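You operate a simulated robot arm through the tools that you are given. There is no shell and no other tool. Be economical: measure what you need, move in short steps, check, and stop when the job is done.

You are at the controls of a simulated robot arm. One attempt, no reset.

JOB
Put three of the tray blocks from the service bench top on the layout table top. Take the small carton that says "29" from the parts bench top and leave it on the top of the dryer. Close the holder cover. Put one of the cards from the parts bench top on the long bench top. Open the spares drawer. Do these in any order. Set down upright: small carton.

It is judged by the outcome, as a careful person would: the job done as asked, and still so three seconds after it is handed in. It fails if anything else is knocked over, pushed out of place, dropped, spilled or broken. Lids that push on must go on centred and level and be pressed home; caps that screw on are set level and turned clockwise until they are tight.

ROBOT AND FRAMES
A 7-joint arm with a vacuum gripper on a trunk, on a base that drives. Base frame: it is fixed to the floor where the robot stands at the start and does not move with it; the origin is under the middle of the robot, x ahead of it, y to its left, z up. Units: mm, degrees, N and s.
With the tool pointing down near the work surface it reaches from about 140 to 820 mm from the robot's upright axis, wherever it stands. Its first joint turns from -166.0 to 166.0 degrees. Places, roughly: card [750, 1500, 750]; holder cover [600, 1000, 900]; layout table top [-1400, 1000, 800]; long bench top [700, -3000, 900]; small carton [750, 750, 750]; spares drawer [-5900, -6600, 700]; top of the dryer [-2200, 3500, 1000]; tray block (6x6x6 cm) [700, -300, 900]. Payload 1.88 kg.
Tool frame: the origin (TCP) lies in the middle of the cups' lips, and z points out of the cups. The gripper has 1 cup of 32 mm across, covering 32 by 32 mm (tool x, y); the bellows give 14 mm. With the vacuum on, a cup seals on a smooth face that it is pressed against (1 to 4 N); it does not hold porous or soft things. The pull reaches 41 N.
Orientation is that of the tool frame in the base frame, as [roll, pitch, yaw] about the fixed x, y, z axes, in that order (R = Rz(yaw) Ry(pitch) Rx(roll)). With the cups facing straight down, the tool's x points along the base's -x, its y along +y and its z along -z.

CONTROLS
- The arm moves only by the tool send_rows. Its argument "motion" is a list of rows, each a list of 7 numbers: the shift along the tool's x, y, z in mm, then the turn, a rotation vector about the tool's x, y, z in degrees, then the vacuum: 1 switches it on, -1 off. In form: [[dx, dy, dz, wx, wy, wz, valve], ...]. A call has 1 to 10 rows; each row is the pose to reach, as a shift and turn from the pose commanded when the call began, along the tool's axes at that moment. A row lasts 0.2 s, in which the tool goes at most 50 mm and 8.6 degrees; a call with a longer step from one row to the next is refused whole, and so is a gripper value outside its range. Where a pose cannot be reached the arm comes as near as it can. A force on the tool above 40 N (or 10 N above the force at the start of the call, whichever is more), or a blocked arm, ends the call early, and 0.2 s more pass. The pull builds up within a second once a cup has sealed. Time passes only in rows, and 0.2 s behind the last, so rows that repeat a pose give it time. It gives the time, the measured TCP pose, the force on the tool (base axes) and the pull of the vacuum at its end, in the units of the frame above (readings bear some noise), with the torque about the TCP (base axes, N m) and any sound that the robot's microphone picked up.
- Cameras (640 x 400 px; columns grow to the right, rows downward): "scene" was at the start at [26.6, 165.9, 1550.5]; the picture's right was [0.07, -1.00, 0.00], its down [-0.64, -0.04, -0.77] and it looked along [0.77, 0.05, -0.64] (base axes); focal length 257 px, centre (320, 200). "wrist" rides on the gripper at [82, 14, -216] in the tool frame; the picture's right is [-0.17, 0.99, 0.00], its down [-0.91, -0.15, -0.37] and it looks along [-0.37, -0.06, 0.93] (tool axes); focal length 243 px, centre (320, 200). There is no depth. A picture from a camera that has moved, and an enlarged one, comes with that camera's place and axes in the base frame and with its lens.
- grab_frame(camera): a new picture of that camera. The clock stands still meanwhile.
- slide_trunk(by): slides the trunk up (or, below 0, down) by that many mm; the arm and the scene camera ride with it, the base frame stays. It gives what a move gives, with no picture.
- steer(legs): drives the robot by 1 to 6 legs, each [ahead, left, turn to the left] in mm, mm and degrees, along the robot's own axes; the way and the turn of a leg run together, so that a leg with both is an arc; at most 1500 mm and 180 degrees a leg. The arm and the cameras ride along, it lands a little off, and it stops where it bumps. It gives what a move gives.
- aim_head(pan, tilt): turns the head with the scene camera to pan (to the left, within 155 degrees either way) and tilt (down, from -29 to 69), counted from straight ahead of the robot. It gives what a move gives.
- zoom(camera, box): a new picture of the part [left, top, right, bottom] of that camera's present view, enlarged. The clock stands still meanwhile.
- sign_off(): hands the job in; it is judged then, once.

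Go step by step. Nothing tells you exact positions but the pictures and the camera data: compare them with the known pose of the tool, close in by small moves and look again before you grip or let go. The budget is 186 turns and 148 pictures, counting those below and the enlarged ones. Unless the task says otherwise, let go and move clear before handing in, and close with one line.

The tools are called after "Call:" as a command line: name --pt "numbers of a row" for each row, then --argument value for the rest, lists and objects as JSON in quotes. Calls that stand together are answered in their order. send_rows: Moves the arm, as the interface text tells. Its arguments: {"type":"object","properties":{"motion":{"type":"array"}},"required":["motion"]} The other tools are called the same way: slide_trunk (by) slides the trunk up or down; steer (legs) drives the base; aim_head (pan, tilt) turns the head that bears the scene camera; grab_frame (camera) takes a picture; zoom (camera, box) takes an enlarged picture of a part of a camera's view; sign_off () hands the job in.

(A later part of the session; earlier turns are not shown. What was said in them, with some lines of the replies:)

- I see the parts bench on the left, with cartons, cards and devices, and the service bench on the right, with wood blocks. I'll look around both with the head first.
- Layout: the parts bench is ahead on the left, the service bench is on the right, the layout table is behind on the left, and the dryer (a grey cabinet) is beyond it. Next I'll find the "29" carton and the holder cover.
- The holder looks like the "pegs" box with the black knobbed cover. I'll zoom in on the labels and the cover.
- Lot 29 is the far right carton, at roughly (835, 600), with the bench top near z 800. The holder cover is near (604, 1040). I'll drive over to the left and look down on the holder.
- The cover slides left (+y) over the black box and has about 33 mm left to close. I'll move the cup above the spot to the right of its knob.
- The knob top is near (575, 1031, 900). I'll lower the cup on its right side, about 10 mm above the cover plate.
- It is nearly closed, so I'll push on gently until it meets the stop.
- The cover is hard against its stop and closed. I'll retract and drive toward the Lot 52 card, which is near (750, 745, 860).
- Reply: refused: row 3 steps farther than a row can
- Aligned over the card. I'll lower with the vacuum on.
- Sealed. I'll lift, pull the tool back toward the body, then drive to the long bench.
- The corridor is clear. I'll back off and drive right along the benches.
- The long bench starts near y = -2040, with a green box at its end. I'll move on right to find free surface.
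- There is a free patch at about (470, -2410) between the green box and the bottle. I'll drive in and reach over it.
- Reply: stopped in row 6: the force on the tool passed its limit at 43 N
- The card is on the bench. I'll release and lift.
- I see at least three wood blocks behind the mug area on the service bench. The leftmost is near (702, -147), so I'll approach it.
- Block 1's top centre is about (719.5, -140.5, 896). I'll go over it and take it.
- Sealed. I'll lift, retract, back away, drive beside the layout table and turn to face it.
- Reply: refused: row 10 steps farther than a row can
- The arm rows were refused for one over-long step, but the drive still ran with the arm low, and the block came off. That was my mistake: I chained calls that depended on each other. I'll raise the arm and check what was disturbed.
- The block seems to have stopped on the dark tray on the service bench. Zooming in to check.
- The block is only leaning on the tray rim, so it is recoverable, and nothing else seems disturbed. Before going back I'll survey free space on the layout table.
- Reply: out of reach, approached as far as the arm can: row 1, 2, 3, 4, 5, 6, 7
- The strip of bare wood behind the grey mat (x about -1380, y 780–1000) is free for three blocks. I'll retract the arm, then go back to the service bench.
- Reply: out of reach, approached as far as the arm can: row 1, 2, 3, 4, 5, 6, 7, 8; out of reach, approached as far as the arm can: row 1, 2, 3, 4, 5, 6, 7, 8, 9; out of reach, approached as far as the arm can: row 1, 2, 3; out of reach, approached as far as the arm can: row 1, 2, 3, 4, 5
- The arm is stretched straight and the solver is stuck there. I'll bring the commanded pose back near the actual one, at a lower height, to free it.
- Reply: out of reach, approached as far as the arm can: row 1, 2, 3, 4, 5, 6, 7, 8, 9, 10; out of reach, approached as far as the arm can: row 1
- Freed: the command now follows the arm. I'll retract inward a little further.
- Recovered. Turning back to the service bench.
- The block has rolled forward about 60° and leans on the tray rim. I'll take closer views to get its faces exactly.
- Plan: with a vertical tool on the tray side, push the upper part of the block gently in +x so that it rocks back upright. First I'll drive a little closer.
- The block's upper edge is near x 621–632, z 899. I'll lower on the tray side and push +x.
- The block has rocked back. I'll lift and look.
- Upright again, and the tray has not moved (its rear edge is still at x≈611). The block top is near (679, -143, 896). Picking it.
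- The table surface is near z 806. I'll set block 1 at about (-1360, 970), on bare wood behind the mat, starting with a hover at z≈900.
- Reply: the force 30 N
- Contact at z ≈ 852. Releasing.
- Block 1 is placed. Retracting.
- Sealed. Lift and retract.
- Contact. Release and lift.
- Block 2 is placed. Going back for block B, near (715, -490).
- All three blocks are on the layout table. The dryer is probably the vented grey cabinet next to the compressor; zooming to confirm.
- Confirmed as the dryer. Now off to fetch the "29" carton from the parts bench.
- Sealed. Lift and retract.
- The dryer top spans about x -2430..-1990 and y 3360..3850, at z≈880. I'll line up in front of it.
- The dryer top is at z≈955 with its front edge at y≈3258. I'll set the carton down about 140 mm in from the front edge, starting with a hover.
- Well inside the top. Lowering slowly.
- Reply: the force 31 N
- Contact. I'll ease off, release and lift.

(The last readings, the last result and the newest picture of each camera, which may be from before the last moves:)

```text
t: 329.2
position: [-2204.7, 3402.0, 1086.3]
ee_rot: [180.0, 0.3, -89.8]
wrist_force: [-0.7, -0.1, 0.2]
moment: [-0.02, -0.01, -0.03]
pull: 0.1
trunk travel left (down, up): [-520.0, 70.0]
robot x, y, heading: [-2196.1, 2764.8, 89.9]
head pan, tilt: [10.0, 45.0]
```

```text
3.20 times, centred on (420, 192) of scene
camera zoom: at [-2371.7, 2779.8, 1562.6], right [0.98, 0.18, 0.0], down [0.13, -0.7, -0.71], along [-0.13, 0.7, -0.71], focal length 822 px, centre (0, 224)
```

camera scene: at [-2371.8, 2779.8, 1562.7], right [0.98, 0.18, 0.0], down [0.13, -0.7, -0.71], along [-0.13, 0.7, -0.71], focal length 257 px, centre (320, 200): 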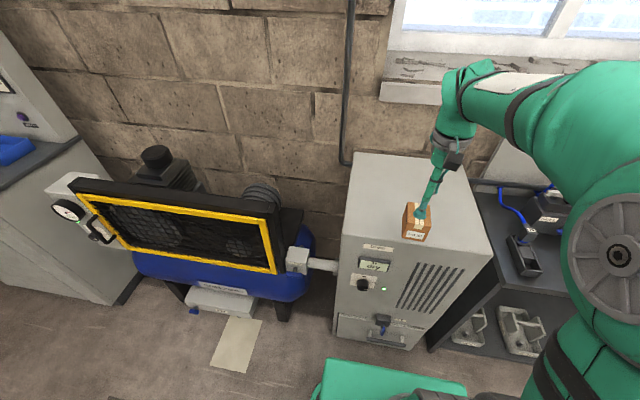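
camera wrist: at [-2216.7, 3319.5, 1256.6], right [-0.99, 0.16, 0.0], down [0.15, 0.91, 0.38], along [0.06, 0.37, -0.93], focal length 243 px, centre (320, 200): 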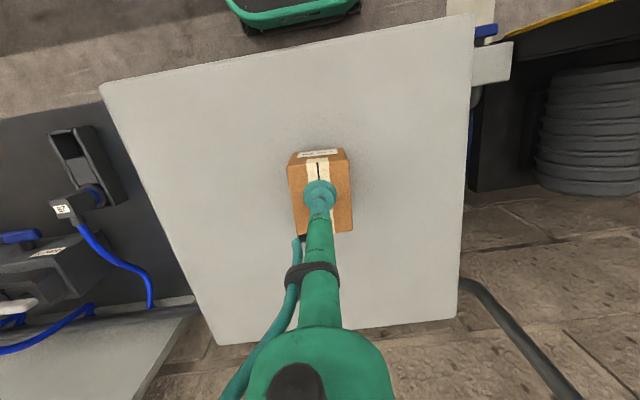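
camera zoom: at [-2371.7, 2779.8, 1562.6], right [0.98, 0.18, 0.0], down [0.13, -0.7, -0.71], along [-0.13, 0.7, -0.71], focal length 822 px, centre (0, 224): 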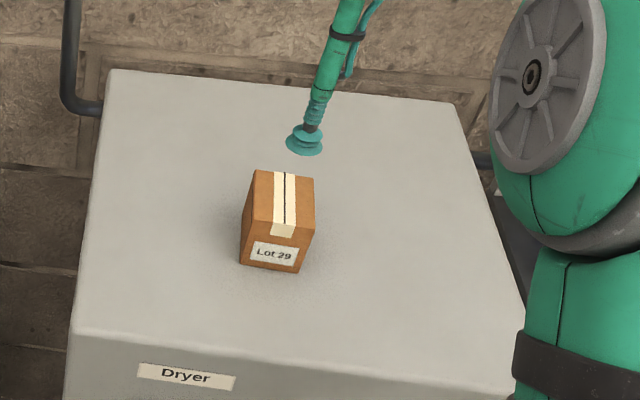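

The carton is upright on the dryer. I'll retract and head for the spares drawer, looking ahead along the way.

Call:
send_rows --pt "40 0 -10 0 0 0 -1" --pt "85 0 -10 0 0 0 -1" --pt "130 0 -10 0 0 0 -1" --pt "175 0 -10 0 0 0 -1" --pt "220 0 -10 0 0 0 -1" --pt "240 0 -10 0 0 0 -1"

Call:
steer --legs '[[-500, 0, 0], [0, -1500, 0], [0, -320, 0], [0, 0, -180], [1500, 0, 0], [1500, 0, 0]]'

Call:
aim_head --pan -40 --tilt 12

Call:
grab_frame --camera "scene"

```text
t: 330.6
position: [-2202.6, 3161.3, 1095.9]
ee_rot: [-180.0, 0.3, -89.8]
wrist_force: [0.2, 0.6, 0.0]
moment: [-0.03, 0.0, -0.01]
pull: 0.1
trunk travel left (down, up): [-520.0, 70.0]
robot x, y, heading: [-2195.3, 2763.5, 89.9]
head pan, tilt: [10.0, 45.0]
```

```text
t: 363.8
position: [-418.7, -1126.3, 1095.7]
ee_rot: [179.9, 0.3, 89.8]
wrist_force: [0.5, -0.2, -0.3]
moment: [0.01, -0.03, 0.0]
pull: 0.1
trunk travel left (down, up): [-520.0, 70.0]
robot x, y, heading: [-421.1, -728.5, -89.9]
head pan, tilt: [10.0, 45.0]
```

```text
t: 365.0
position: [-418.2, -1125.1, 1095.9]
ee_rot: [-180.0, 0.3, 89.7]
wrist_force: [0.4, -0.3, -0.1]
moment: [-0.02, -0.02, -0.04]
pull: 0.1
trunk travel left (down, up): [-520.0, 70.0]
robot x, y, heading: [-426.1, -726.5, -90.1]
head pan, tilt: [-40.0, 12.0]
```

```text
46 pictures are left
camera scene: at [-317.5, -742.9, 1614.3], right [-0.76, 0.65, 0.0], down [0.13, 0.16, -0.98], along [-0.63, -0.75, -0.21], focal length 257 px, centre (320, 200)
```

scene: 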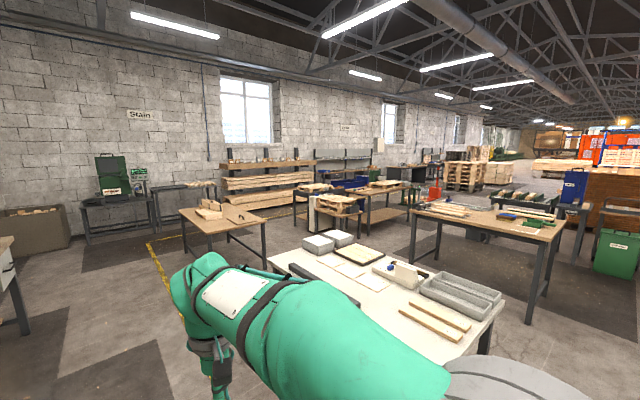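

Call:
zoom --camera "scene" --box '[240, 140, 440, 265]'

```text
3.20 times, centred on (340, 202) of scene
camera zoom: at [-317.5, -742.9, 1614.3], right [-0.76, 0.65, 0.0], down [0.13, 0.16, -0.98], along [-0.63, -0.75, -0.21], focal length 822 px, centre (256, 192)
```

zoom: 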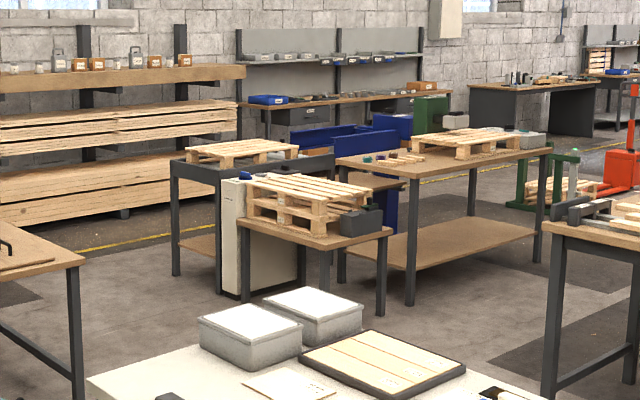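

The spares bench stands along the far wall. I'll drive down the aisle (x≈-430) and then look along the yellow line.

Call:
steer --legs '[[1500, 0, 0], [1500, 0, 0], [1500, 0, 0], [350, 0, 0]]'

Call:
aim_head --pan -75 --tilt 15

Call:
grab_frame --camera "scene"

```text
t: 388.4
position: [-410.6, -6004.1, 1095.4]
ee_rot: [179.9, 0.3, 89.3]
wrist_force: [0.2, 0.5, 0.8]
moment: [-0.01, -0.02, 0.0]
pull: 0.1
trunk travel left (down, up): [-520.0, 70.0]
robot x, y, heading: [-410.4, -5608.9, -90.4]
head pan, tilt: [-40.0, 12.0]
```

```text
t: 389.5
position: [-411.2, -6003.9, 1095.5]
ee_rot: [-180.0, 0.4, 89.3]
wrist_force: [0.7, -1.0, 0.5]
moment: [0.02, 0.01, 0.0]
pull: 0.1
trunk travel left (down, up): [-520.0, 70.0]
robot x, y, heading: [-412.3, -5605.3, -90.5]
head pan, tilt: [-75.0, 15.0]
```

```text
44 pictures are left
camera scene: at [-336.2, -5574.5, 1609.5], right [-0.25, 0.97, 0.0], down [0.25, 0.06, -0.97], along [-0.94, -0.24, -0.26], focal length 257 px, centre (320, 200)
```

scene: 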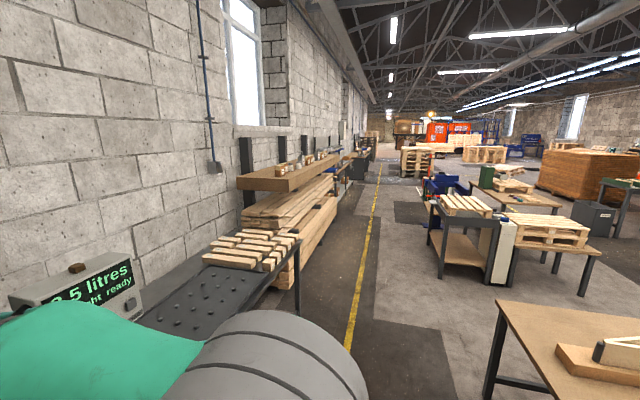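

The lane beside the yellow line is clear. I'll turn right and drive toward x≈-5300.

Call:
steer --legs '[[0, 0, -89.5], [0, 80, 0], [1500, 0, 0], [1500, 0, 0], [1400, 0, 0]]'

Call:
aim_head --pan 45 --tilt 25

Call:
grab_frame --camera "scene"

```text
t: 415.1
position: [-5228.4, -5701.2, 1095.4]
ee_rot: [-179.9, 0.3, 0.4]
wrist_force: [-0.8, 0.3, -0.2]
moment: [-0.02, 0.03, -0.01]
pull: 0.0
trunk travel left (down, up): [-520.0, 70.0]
robot x, y, heading: [-4834.4, -5694.1, -179.6]
head pan, tilt: [-75.0, 15.0]
```

```text
t: 417.1
position: [-5228.2, -5699.2, 1096.4]
ee_rot: [179.9, 0.3, 0.3]
wrist_force: [0.1, -0.5, 0.2]
moment: [0.03, 0.0, 0.03]
pull: 0.1
trunk travel left (down, up): [-520.0, 70.0]
robot x, y, heading: [-4832.0, -5690.0, -179.7]
head pan, tilt: [45.0, 25.0]
```

```text
43 pictures are left
camera scene: at [-4832.2, -5925.0, 1593.3], right [-0.71, 0.7, 0.0], down [0.3, 0.3, -0.91], along [-0.64, -0.64, -0.42], focal length 257 px, centre (320, 200)
```

scene: 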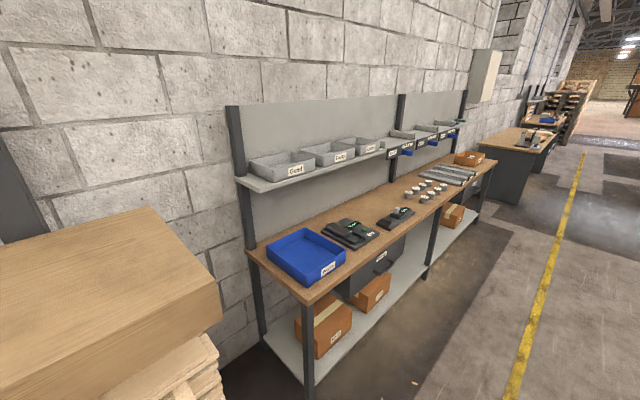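

Call:
zoom --camera "scene" --box '[320, 220, 440, 295]'

Call:
zoom --camera "scene" --box '[440, 150, 520, 200]'

```text
5.33 times, centred on (380, 258) of scene
camera zoom: at [-4832.2, -5925.0, 1593.3], right [-0.71, 0.7, 0.0], down [0.3, 0.3, -0.91], along [-0.64, -0.64, -0.42], focal length 1370 px, centre (0, -107)
```

zoom: 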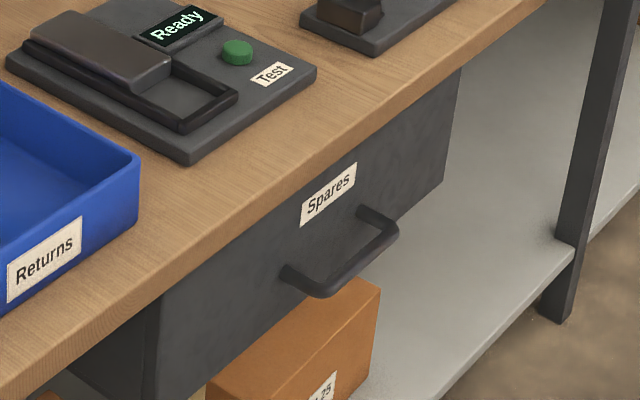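

```text
8.00 times, centred on (480, 175) of scene
camera zoom: at [-4832.2, -5925.0, 1593.3], right [-0.71, 0.7, 0.0], down [0.3, 0.3, -0.91], along [-0.64, -0.64, -0.42], focal length 2055 px, centre (-960, 400)
```

zoom: 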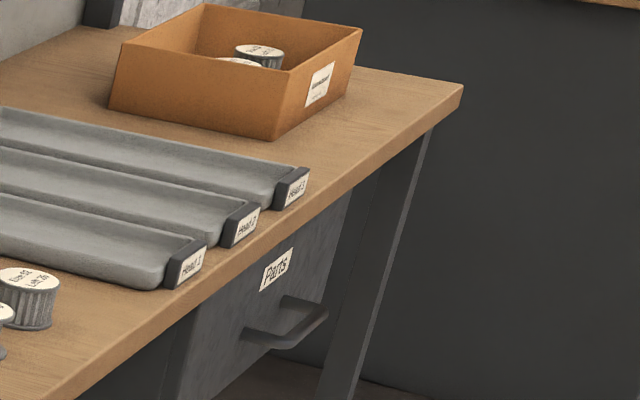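

That is the "Spares" drawer, with a flat dark front and a bar handle. I'll stop in front of it, face it, and look.

Call:
steer --legs '[[1000, 0, 0], [0, 0, 89.7]]'

Call:
aim_head --pan 0 --tilt 45

Call:
grab_frame --camera "scene"

Call:
grab_frame --camera "wrist"

```text
t: 426.0
position: [-5828.8, -6095.3, 1095.9]
ee_rot: [-180.0, 0.4, 89.6]
wrist_force: [-0.6, 0.1, -0.4]
moment: [0.03, 0.01, -0.01]
pull: 0.0
trunk travel left (down, up): [-520.0, 70.0]
robot x, y, heading: [-5835.2, -5696.5, -90.3]
head pan, tilt: [45.0, 25.0]
```

```text
t: 427.2
position: [-5827.5, -6096.0, 1095.7]
ee_rot: [-180.0, 0.3, 89.6]
wrist_force: [0.7, -0.7, 0.4]
moment: [0.0, 0.0, -0.02]
pull: 0.0
trunk travel left (down, up): [-520.0, 70.0]
robot x, y, heading: [-5833.4, -5701.7, -90.5]
head pan, tilt: [0.0, 45.0]
```

```text
40 pictures are left
camera scene: at [-5666.0, -5724.4, 1562.7], right [-1.0, 0.01, 0.0], down [0.0, 0.71, -0.71], along [0.0, -0.71, -0.71], focal length 257 px, centre (320, 200)
```

scene: 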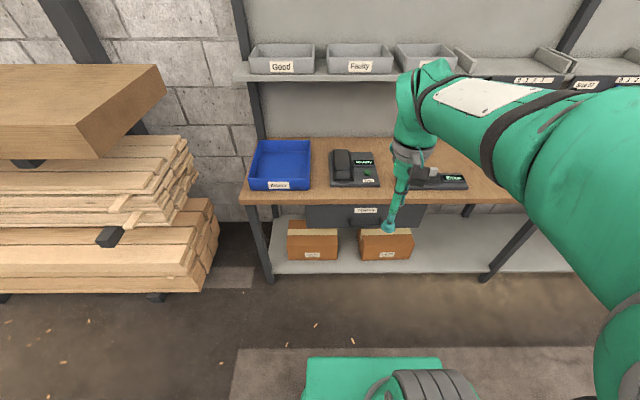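

```text
39 pictures are left
camera wrist: at [-5813.7, -6013.7, 1311.8], right [0.98, -0.17, 0.0], down [-0.16, -0.91, 0.38], along [-0.06, -0.37, -0.93], focal length 243 px, centre (320, 200)
```

wrist: 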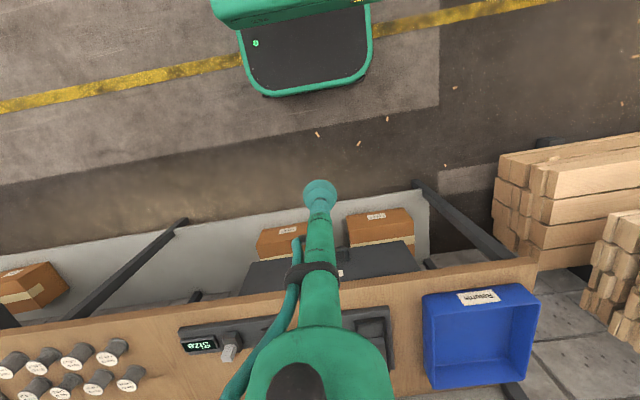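

Call:
zoom --camera "scene" --box '[290, 180, 450, 280]'

Call:
zoom --camera "wrist" --box '[220, 205, 440, 342]'

```text
4.00 times, centred on (370, 230) of scene
camera zoom: at [-5666.0, -5724.4, 1562.7], right [-1.0, 0.01, 0.0], down [0.0, 0.71, -0.71], along [0.0, -0.71, -0.71], focal length 1027 px, centre (120, 80)
```

zoom: 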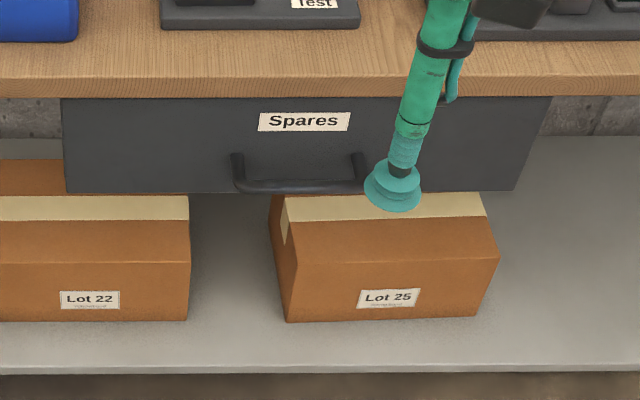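

```text
2.91 times, centred on (330, 274) of wrist
camera zoom: at [-5813.7, -6013.7, 1311.8], right [0.98, -0.17, 0.0], down [-0.16, -0.91, 0.38], along [-0.06, -0.37, -0.93], focal length 706 px, centre (291, -14)
```

zoom: 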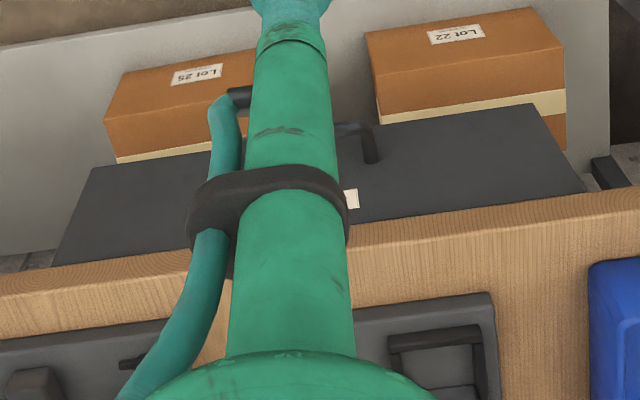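

The drawer front is at y≈-6491, x -6144..-5606, z≈605–770. I'll seal the cup horizontally on the free left part of the front, about (-5705, z 690). First I'll extend, then rotate the tool to point forward.

Call:
send_rows --pt "-35 20 0 0 0 0 -1" --pt "-70 40 0 0 0 0 -1" --pt "-105 60 0 0 0 0 -1" --pt "-140 80 0 0 0 0 -1" --pt "-175 100 0 0 0 0 -1" --pt "-210 118 10 0 0 0 -1" --pt "-230 122 30 0 0 0 -1" --pt "-230 122 60 0 0 0 -1"

Call:
send_rows --pt "0 0 0 0 -8.5 0 -1" --pt "0 0 0 0 -17 0 -1" --pt "0 0 0 0 -25.5 0 -1" --pt "0 0 0 0 -34 0 -1" --pt "0 0 0 0 -42.5 0 -1" --pt "0 0 0 0 -45 0 -1"

```text
t: 429.0
position: [-5707.5, -6329.3, 1037.5]
ee_rot: [-179.9, 0.3, 89.5]
wrist_force: [-0.1, 0.0, 0.2]
moment: [-0.01, -0.02, -0.01]
pull: 0.1
trunk travel left (down, up): [-520.0, 70.0]
robot x, y, heading: [-5833.3, -5697.4, -90.3]
head pan, tilt: [0.0, 45.0]
```

```text
t: 430.4
position: [-5708.1, -6327.6, 1036.4]
ee_rot: [180.0, 45.4, 89.7]
wrist_force: [0.1, -0.1, -0.7]
moment: [0.02, -0.02, 0.02]
pull: 0.0
trunk travel left (down, up): [-520.0, 70.0]
robot x, y, heading: [-5832.2, -5696.9, -90.5]
head pan, tilt: [0.0, 45.0]
```

Call:
send_rows --pt "0 0 0 0 -8.5 0 -1" --pt "0 0 0 0 -17 0 -1" --pt "0 0 0 0 -25.5 0 -1" --pt "0 0 0 0 -34 0 -1" --pt "0 0 0 0 -42 0 -1" --pt "0 0 0 0 -44.6 0 -1" --pt "0 0 0 0 -44.6 0 -1"

```text
t: 431.1
position: [-5725.9, -6315.0, 891.1]
ee_rot: [-172.1, 49.2, 93.2]
wrist_force: [-0.1, 0.9, -0.1]
moment: [-0.13, -0.03, 0.07]
pull: 0.2
trunk travel left (down, up): [-520.0, 70.0]
robot x, y, heading: [-5830.3, -5698.6, -90.4]
head pan, tilt: [0.0, 45.0]
stopped in row 3: the arm was blocked; the commanded pose is now the measured one
```

Call:
grab_frame --camera "scene"

Call:
grab_frame --camera "wrist"

```text
36 pictures are left
camera scene: at [-5666.5, -5723.8, 1558.5], right [-1.0, 0.01, 0.0], down [0.01, 0.71, -0.71], along [-0.01, -0.71, -0.71], focal length 257 px, centre (320, 200)
```

scene: 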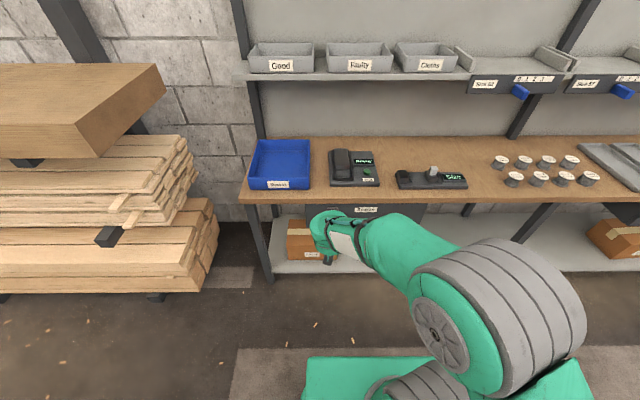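

```text
35 pictures are left
camera wrist: at [-5693.5, -6099.1, 969.1], right [0.99, -0.16, 0.04], down [-0.08, -0.31, 0.95], along [-0.14, -0.94, -0.32], focal length 243 px, centre (320, 200)
```

wrist: 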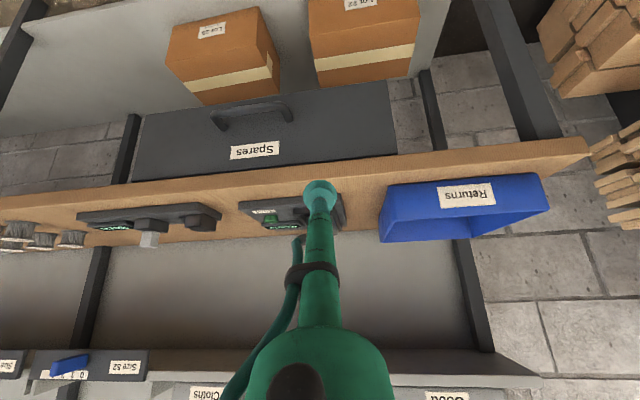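

The arm stalled mid-rotation; the drawer and bench are untouched. I'll continue the rotation in small steps from this lower pose, correcting roll and yaw.

Call:
send_rows --pt "0 0 0 -0.6 -5 0.5 -1" --pt "0 0 0 -1.2 -10 1 -1" --pt "0 0 0 -1.7 -15 1.5 -1" --pt "0 0 0 -1.7 -15 1.5 -1"

```text
t: 432.3
position: [-5733.6, -6300.4, 846.0]
ee_rot: [-169.9, 59.5, 96.7]
wrist_force: [0.1, 0.5, -0.6]
moment: [-0.01, 0.01, 0.01]
pull: 0.0
trunk travel left (down, up): [-520.0, 70.0]
robot x, y, heading: [-5831.4, -5697.6, -90.2]
head pan, tilt: [0.0, 45.0]
stopped in row 4: the arm was blocked; the commanded pose is now the measured one
```

The horizontal tool needs more reach, since the arm was folded too tightly. I'll back the robot off 170 mm, then extend and rotate together, and lower the trunk afterwards.

Call:
steer --legs '[[-170, 0, 0]]'

Call:
send_rows --pt "-40 3 24 0 0 0 -1" --pt "-80 6 48 0 0 0 -1" --pt "-120 10 73 0 0 0 -1" --pt "-160 13 97 0 0 0 -1" --pt "-200 16 121 -0.3 -3 0.4 -1" --pt "-235 19 143 -0.8 -7 1 -1" --pt "-262 22 159 -1.3 -12 1.8 -1" --pt "-262 22 159 -1.9 -17 2.5 -1"

```text
t: 433.8
position: [-5737.3, -6126.4, 842.1]
ee_rot: [-169.5, 58.6, 96.8]
wrist_force: [0.0, -0.4, 1.0]
moment: [-0.01, -0.02, -0.02]
pull: 0.0
trunk travel left (down, up): [-520.0, 70.0]
robot x, y, heading: [-5830.5, -5530.1, -90.7]
head pan, tilt: [0.0, 45.0]
```

```text
t: 435.6
position: [-5712.3, -6400.9, 983.0]
ee_rot: [-170.3, 75.9, 97.9]
wrist_force: [1.1, 0.1, -0.4]
moment: [0.04, -0.02, 0.02]
pull: 0.0
trunk travel left (down, up): [-520.0, 70.0]
robot x, y, heading: [-5830.4, -5529.8, -90.3]
head pan, tilt: [0.0, 45.0]
```

Call:
send_rows --pt "0 0 0 -0.6 -5 0.7 -1" --pt "0 0 0 -1.2 -9.5 1.4 -1" --pt "0 0 0 -1.8 -13.9 2.2 -1" --pt "0 0 0 -1.8 -13.9 2.2 -1"

Call:
grab_frame --camera "wrist"

Call:
grab_frame --camera "scene"

```text
t: 436.6
position: [-5688.5, -6409.8, 991.7]
ee_rot: [-177.8, 89.1, 90.7]
wrist_force: [0.1, 0.2, -0.1]
moment: [-0.03, -0.02, 0.01]
pull: 0.0
out of reach, approached as far as the arm can: row 2, 3, 4
trunk travel left (down, up): [-520.0, 70.0]
robot x, y, heading: [-5829.3, -5529.7, -90.6]
head pan, tilt: [0.0, 45.0]
```

```text
34 pictures are left
camera wrist: at [-5669.3, -6192.6, 913.4], right [0.99, -0.03, 0.17], down [-0.14, 0.36, 0.92], along [-0.09, -0.93, 0.35], focal length 243 px, centre (320, 200)
```

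wrist: 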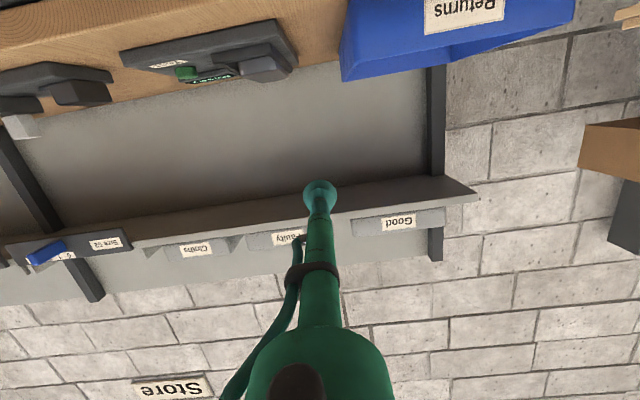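

```text
33 pictures are left
camera scene: at [-5664.5, -5555.8, 1562.7], right [-1.0, 0.01, 0.0], down [0.01, 0.71, -0.71], along [-0.01, -0.71, -0.71], focal length 257 px, centre (320, 200)
```

scene: 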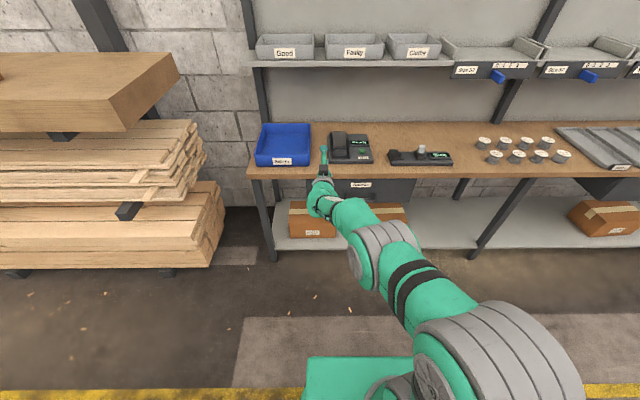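

The tool is now horizontal in front of the bench. I'll lower the trunk to drawer height.

Call:
slide_trunk --by -300

Call:
send_rows --pt "0 0 -10 0 0 0 -1" --pt "0 0 -20 0 0 0 -1" --pt "0 0 -30 0 0 0 -1" --pt "0 0 -30 0 0 0 -1"

Call:
grab_frame --camera "wrist"

Call:
grab_frame --camera "scene"

```text
t: 439.6
position: [-5688.7, -6409.7, 691.5]
ee_rot: [-177.6, 89.0, 90.8]
wrist_force: [-0.1, -0.5, 0.4]
moment: [-0.03, -0.04, -0.02]
pull: 0.0
trunk travel left (down, up): [-220.0, 370.0]
robot x, y, heading: [-5825.5, -5530.7, -90.7]
head pan, tilt: [0.0, 45.0]
```

```text
t: 440.6
position: [-5687.3, -6379.4, 692.9]
ee_rot: [-177.8, 88.6, 90.1]
wrist_force: [0.0, 0.5, -1.0]
moment: [0.02, 0.02, 0.01]
pull: 0.0
trunk travel left (down, up): [-220.0, 370.0]
robot x, y, heading: [-5829.1, -5529.3, -90.6]
head pan, tilt: [0.0, 45.0]
```

```text
32 pictures are left
camera wrist: at [-5665.6, -6162.3, 616.1], right [0.99, -0.04, 0.16], down [-0.14, 0.36, 0.92], along [-0.1, -0.93, 0.35], focal length 243 px, centre (320, 200)
```

wrist: 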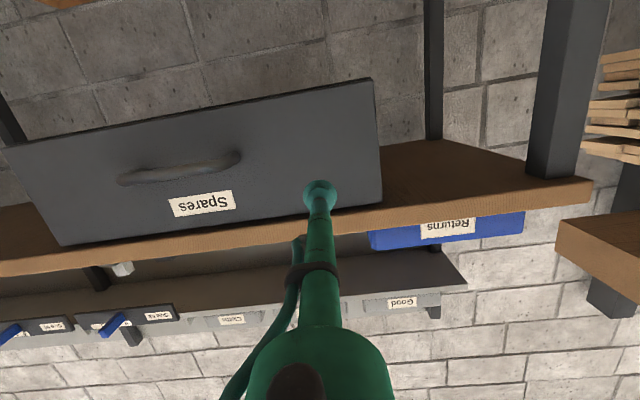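

```text
31 pictures are left
camera scene: at [-5664.6, -5555.6, 1262.7], right [-1.0, 0.01, 0.0], down [0.01, 0.71, -0.71], along [-0.01, -0.71, -0.71], focal length 257 px, centre (320, 200)
```

scene: 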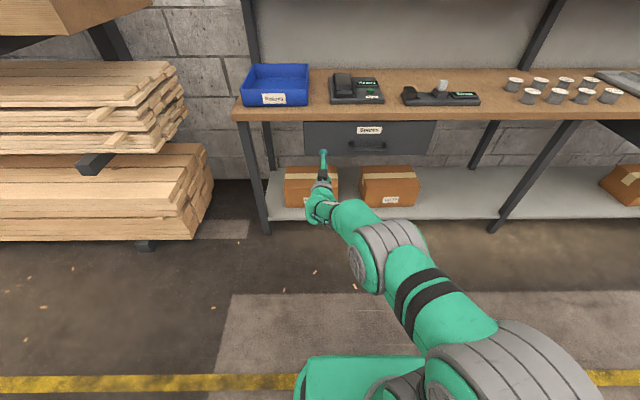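

Call:
steer --legs '[[88, 0, 0]]'

Call:
grab_frame --camera "wrist"

```text
t: 441.7
position: [-5687.7, -6467.8, 693.6]
ee_rot: [-177.6, 88.8, 90.4]
wrist_force: [-0.2, 0.2, -0.1]
moment: [-0.05, 0.0, 0.02]
pull: 0.1
trunk travel left (down, up): [-220.0, 370.0]
robot x, y, heading: [-5831.1, -5616.7, -90.3]
head pan, tilt: [0.0, 45.0]
```

```text
30 pictures are left
camera wrist: at [-5666.2, -6251.4, 616.1], right [0.99, -0.04, 0.16], down [-0.14, 0.36, 0.92], along [-0.09, -0.93, 0.35], focal length 243 px, centre (320, 200)
```

wrist: 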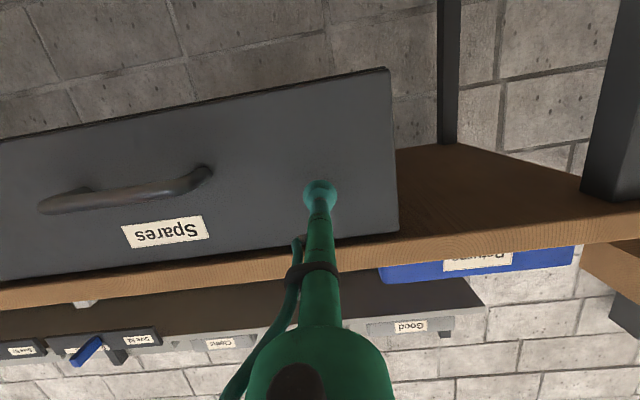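

Close to the face. I'll advance slowly with the vacuum on until it seals.

Call:
send_rows --pt "0 0 8 0 0 0 1" --pt "0 0 14 0 0 0 1" --pt "0 0 18 0 0 0 1" --pt "0 0 21 0 0 0 1" --pt "0 0 24 0 0 0 1" --pt "0 0 24 0 0 0 1" --pt "0 0 24 0 0 0 1"

```text
t: 443.3
position: [-5689.4, -6492.1, 693.0]
ee_rot: [-178.7, 88.8, 89.3]
wrist_force: [-1.7, -3.6, 0.4]
moment: [-0.17, -0.01, 0.38]
pull: 41.1
trunk travel left (down, up): [-220.0, 370.0]
robot x, y, heading: [-5834.1, -5620.0, -90.2]
head pan, tilt: [0.0, 45.0]
```

Sealed on the drawer front. Pulling gently.

Call:
send_rows --pt "0 0 -5 0 0 0 1" --pt "0 0 -12 0 0 0 1" --pt "0 0 -20 0 0 0 1" --pt "0 0 -30 0 0 0 1" --pt "0 0 -40 0 0 0 1" --pt "0 0 -50 0 0 0 1" --pt "0 0 -60 0 0 0 1"

Call:
grab_frame --camera "scene"

```text
t: 444.9
position: [-5687.3, -6432.2, 692.5]
ee_rot: [178.0, 88.4, 85.4]
wrist_force: [-22.9, 1.6, -1.6]
moment: [-0.25, -0.08, 0.43]
pull: 40.8
trunk travel left (down, up): [-220.0, 370.0]
robot x, y, heading: [-5831.5, -5615.3, -90.6]
head pan, tilt: [0.0, 45.0]
```

```text
29 pictures are left
camera scene: at [-5666.9, -5644.6, 1262.8], right [-1.0, 0.01, 0.0], down [0.01, 0.71, -0.71], along [-0.01, -0.71, -0.71], focal length 257 px, centre (320, 200)
```

scene: 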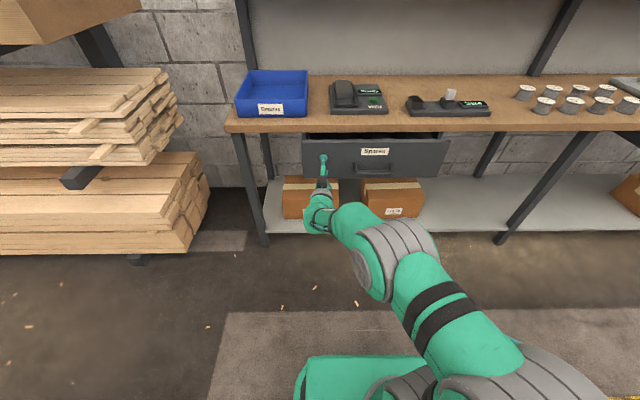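

The drawer is sliding out. I'll continue, trimming sideways to relieve the lateral load.

Call:
send_rows --pt "0 -3 -5 0 0 0 1" --pt "0 -4 -15 0 0 0 1" --pt "0 -4 -25 0 0 0 1" --pt "0 -5 -37 0 0 0 1" --pt "0 -5 -50 0 0 0 1" --pt "0 -6 -62 0 0 0 1" --pt "0 -6 -75 0 0 0 1" --pt "0 -6 -75 0 0 0 1"

```text
t: 446.7
position: [-5682.8, -6357.9, 696.0]
ee_rot: [-175.0, 88.2, 92.6]
wrist_force: [-7.4, 2.3, -18.1]
moment: [-0.3, 0.07, 0.41]
pull: 40.7
out of reach, approached as far as the arm can: row 2, 3, 4, 5, 6, 7, 8
trunk travel left (down, up): [-220.0, 370.0]
robot x, y, heading: [-5833.3, -5614.5, -90.6]
head pan, tilt: [0.0, 45.0]
```

Opened about 135 mm. The arm is near its folding limit, so I'll pull further by backing the base.

Call:
steer --legs '[[-70, 0, 0]]'

Call:
grab_frame --camera "scene"

```text
t: 447.7
position: [-5681.3, -6289.0, 700.9]
ee_rot: [-177.2, 88.3, 90.2]
wrist_force: [0.4, -1.8, -10.1]
moment: [-0.27, 0.12, 0.36]
pull: 40.1
trunk travel left (down, up): [-220.0, 370.0]
robot x, y, heading: [-5828.2, -5553.8, -90.5]
head pan, tilt: [0.0, 45.0]
```

```text
28 pictures are left
camera scene: at [-5664.6, -5575.3, 1262.7], right [-1.0, 0.01, 0.0], down [0.01, 0.71, -0.71], along [-0.01, -0.71, -0.71], focal length 257 px, centre (320, 200)
```

scene: 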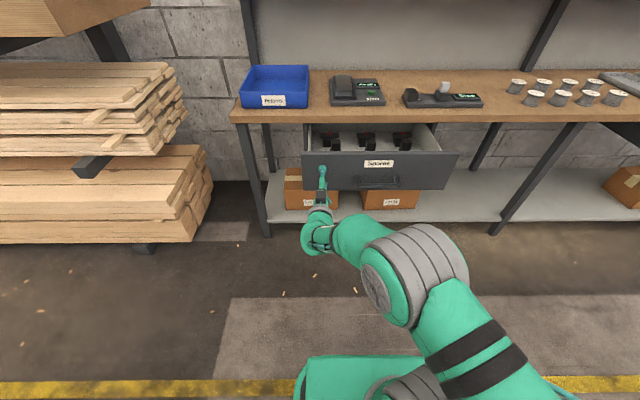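

Call:
steer --legs '[[-50, 0, 0]]'

Call:
grab_frame --camera "scene"

```text
t: 448.6
position: [-5682.4, -6238.1, 700.2]
ee_rot: [-178.2, 88.3, 89.5]
wrist_force: [-4.9, -1.9, -2.2]
moment: [-0.3, 0.05, 0.32]
pull: 40.1
trunk travel left (down, up): [-220.0, 370.0]
robot x, y, heading: [-5829.8, -5502.9, -90.5]
head pan, tilt: [0.0, 45.0]
```

```text
27 pictures are left
camera scene: at [-5664.6, -5524.6, 1262.7], right [-1.0, 0.01, 0.0], down [0.01, 0.71, -0.71], along [-0.01, -0.71, -0.71], focal length 257 px, centre (320, 200)
```

scene: 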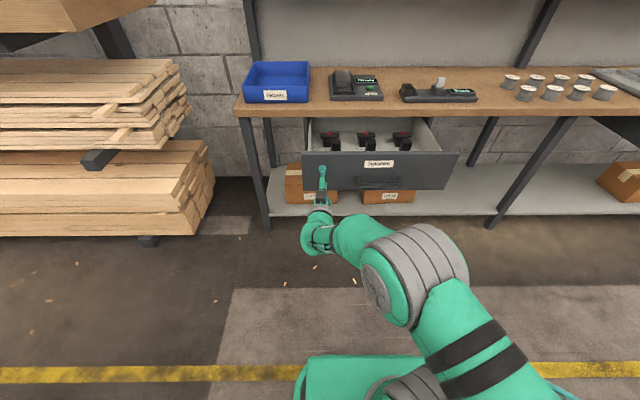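

Call:
steer --legs '[[-40, 0, 0]]'

Call:
grab_frame --camera "scene"

```text
t: 449.5
position: [-5681.6, -6197.2, 699.6]
ee_rot: [-177.9, 88.5, 89.6]
wrist_force: [-3.0, -1.2, -0.6]
moment: [-0.27, 0.03, 0.33]
pull: 40.9
trunk travel left (down, up): [-220.0, 370.0]
robot x, y, heading: [-5833.8, -5460.1, -90.3]
head pan, tilt: [0.0, 45.0]
```

```text
26 pictures are left
camera scene: at [-5664.2, -5484.4, 1262.7], right [-1.0, 0.01, 0.0], down [0.01, 0.71, -0.71], along [-0.01, -0.71, -0.71], focal length 257 px, centre (320, 200)
```

scene: 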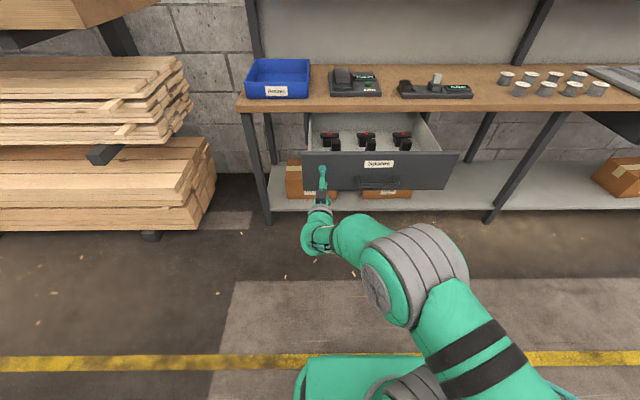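

Call:
zoom --camera "scene" --box '[280, 90, 480, 215]'

```text
3.20 times, centred on (380, 152) of scene
camera zoom: at [-5664.2, -5484.4, 1262.7], right [-1.0, 0.01, 0.0], down [0.01, 0.71, -0.71], along [-0.01, -0.71, -0.71], focal length 822 px, centre (128, 352)
```

zoom: 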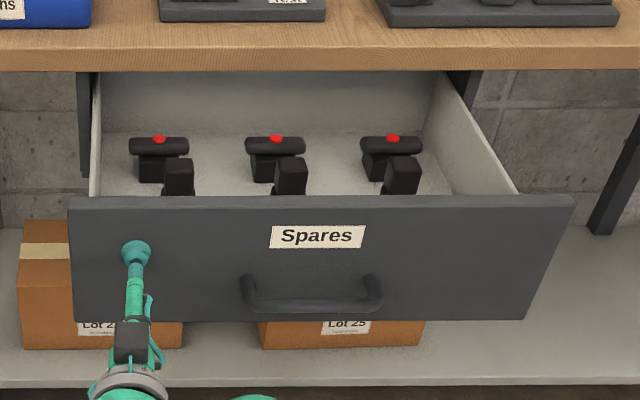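

Call:
steer --legs '[[-25, 0, 0]]'

Call:
zoom --camera "scene" --box '[280, 90, 480, 215]'

```text
t: 450.3
position: [-5681.7, -6185.4, 706.6]
ee_rot: [171.7, 88.9, 79.1]
wrist_force: [0.7, -20.3, -6.1]
moment: [-0.01, 0.1, 0.21]
pull: 40.9
trunk travel left (down, up): [-220.0, 370.0]
robot x, y, heading: [-5826.4, -5442.2, -90.8]
head pan, tilt: [0.0, 45.0]
stopped in leg 1: the force on the tool passed its limit at 41 N (the readings are from after the stop); the commanded pose is now the measured one
```

```text
3.20 times, centred on (380, 152) of scene
camera zoom: at [-5663.9, -5469.8, 1262.4], right [-1.0, 0.01, 0.0], down [0.01, 0.71, -0.71], along [-0.01, -0.71, -0.71], focal length 822 px, centre (128, 352)
```

zoom: 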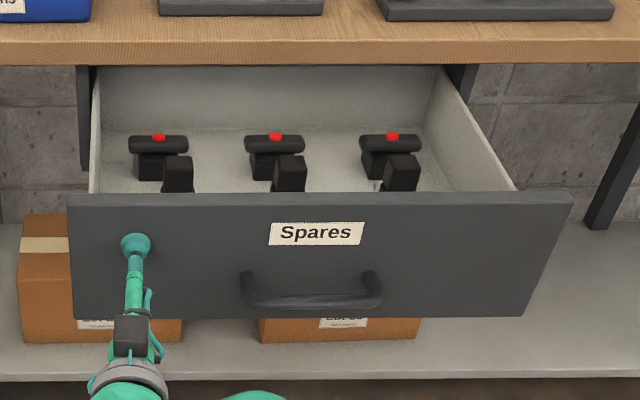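

Hit the stop at about 306 mm, so the drawer is fully open. I'll release the vacuum and back away.

Call:
send_rows --pt "0 0 0 0 0 0 -1" --pt "0 0 0 0 0 0 -1" --pt "0 0 0 0 0 0 -1" --pt "0 0 0 0 0 0 -1" --pt "0 0 0 0 0 0 -1"

Call:
steer --legs '[[-300, 0, 0]]'

Call:
grab_frame --camera "scene"

```text
t: 451.5
position: [-5682.4, -6183.6, 706.7]
ee_rot: [168.4, 89.0, 75.8]
wrist_force: [0.9, 0.3, -0.1]
moment: [0.01, 0.0, 0.02]
pull: 0.1
trunk travel left (down, up): [-220.0, 370.0]
robot x, y, heading: [-5827.1, -5438.9, -90.9]
head pan, tilt: [0.0, 45.0]
```

```text
t: 453.6
position: [-5680.3, -5882.9, 708.0]
ee_rot: [168.3, 89.0, 75.8]
wrist_force: [0.1, 0.8, -1.0]
moment: [0.02, 0.0, 0.03]
pull: 0.0
trunk travel left (down, up): [-220.0, 370.0]
robot x, y, heading: [-5828.6, -5138.4, -90.8]
head pan, tilt: [0.0, 45.0]
```

```text
23 pictures are left
camera scene: at [-5660.8, -5167.4, 1262.7], right [-1.0, 0.01, 0.0], down [0.01, 0.71, -0.71], along [-0.01, -0.71, -0.71], focal length 257 px, centre (320, 200)
```

scene: 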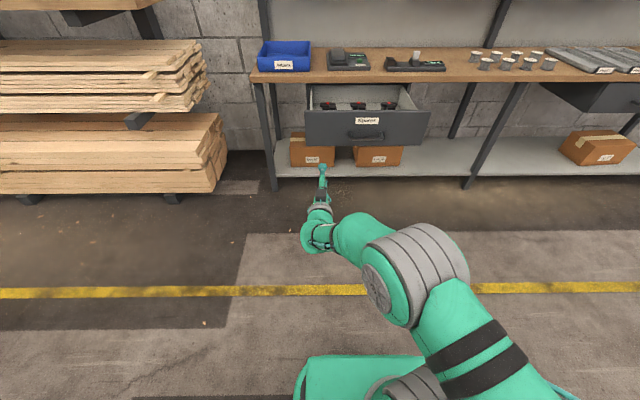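

The drawer is open, the arm is clear, and all five jobs have been checked in pictures, so I'm handing in.

Call:
sign_off

```text
The job is handed in.
```

All five jobs are done and handed in: three tray blocks on the layout table, carton 29 upright on the dryer, the holder cover closed, one card (Lot 52) on the long bench and the spares drawer open. On the way, one block slipped off the cup and tipped against a tray on the service bench; I stood it back up and used it as one of the three, and nothing else looked moved.
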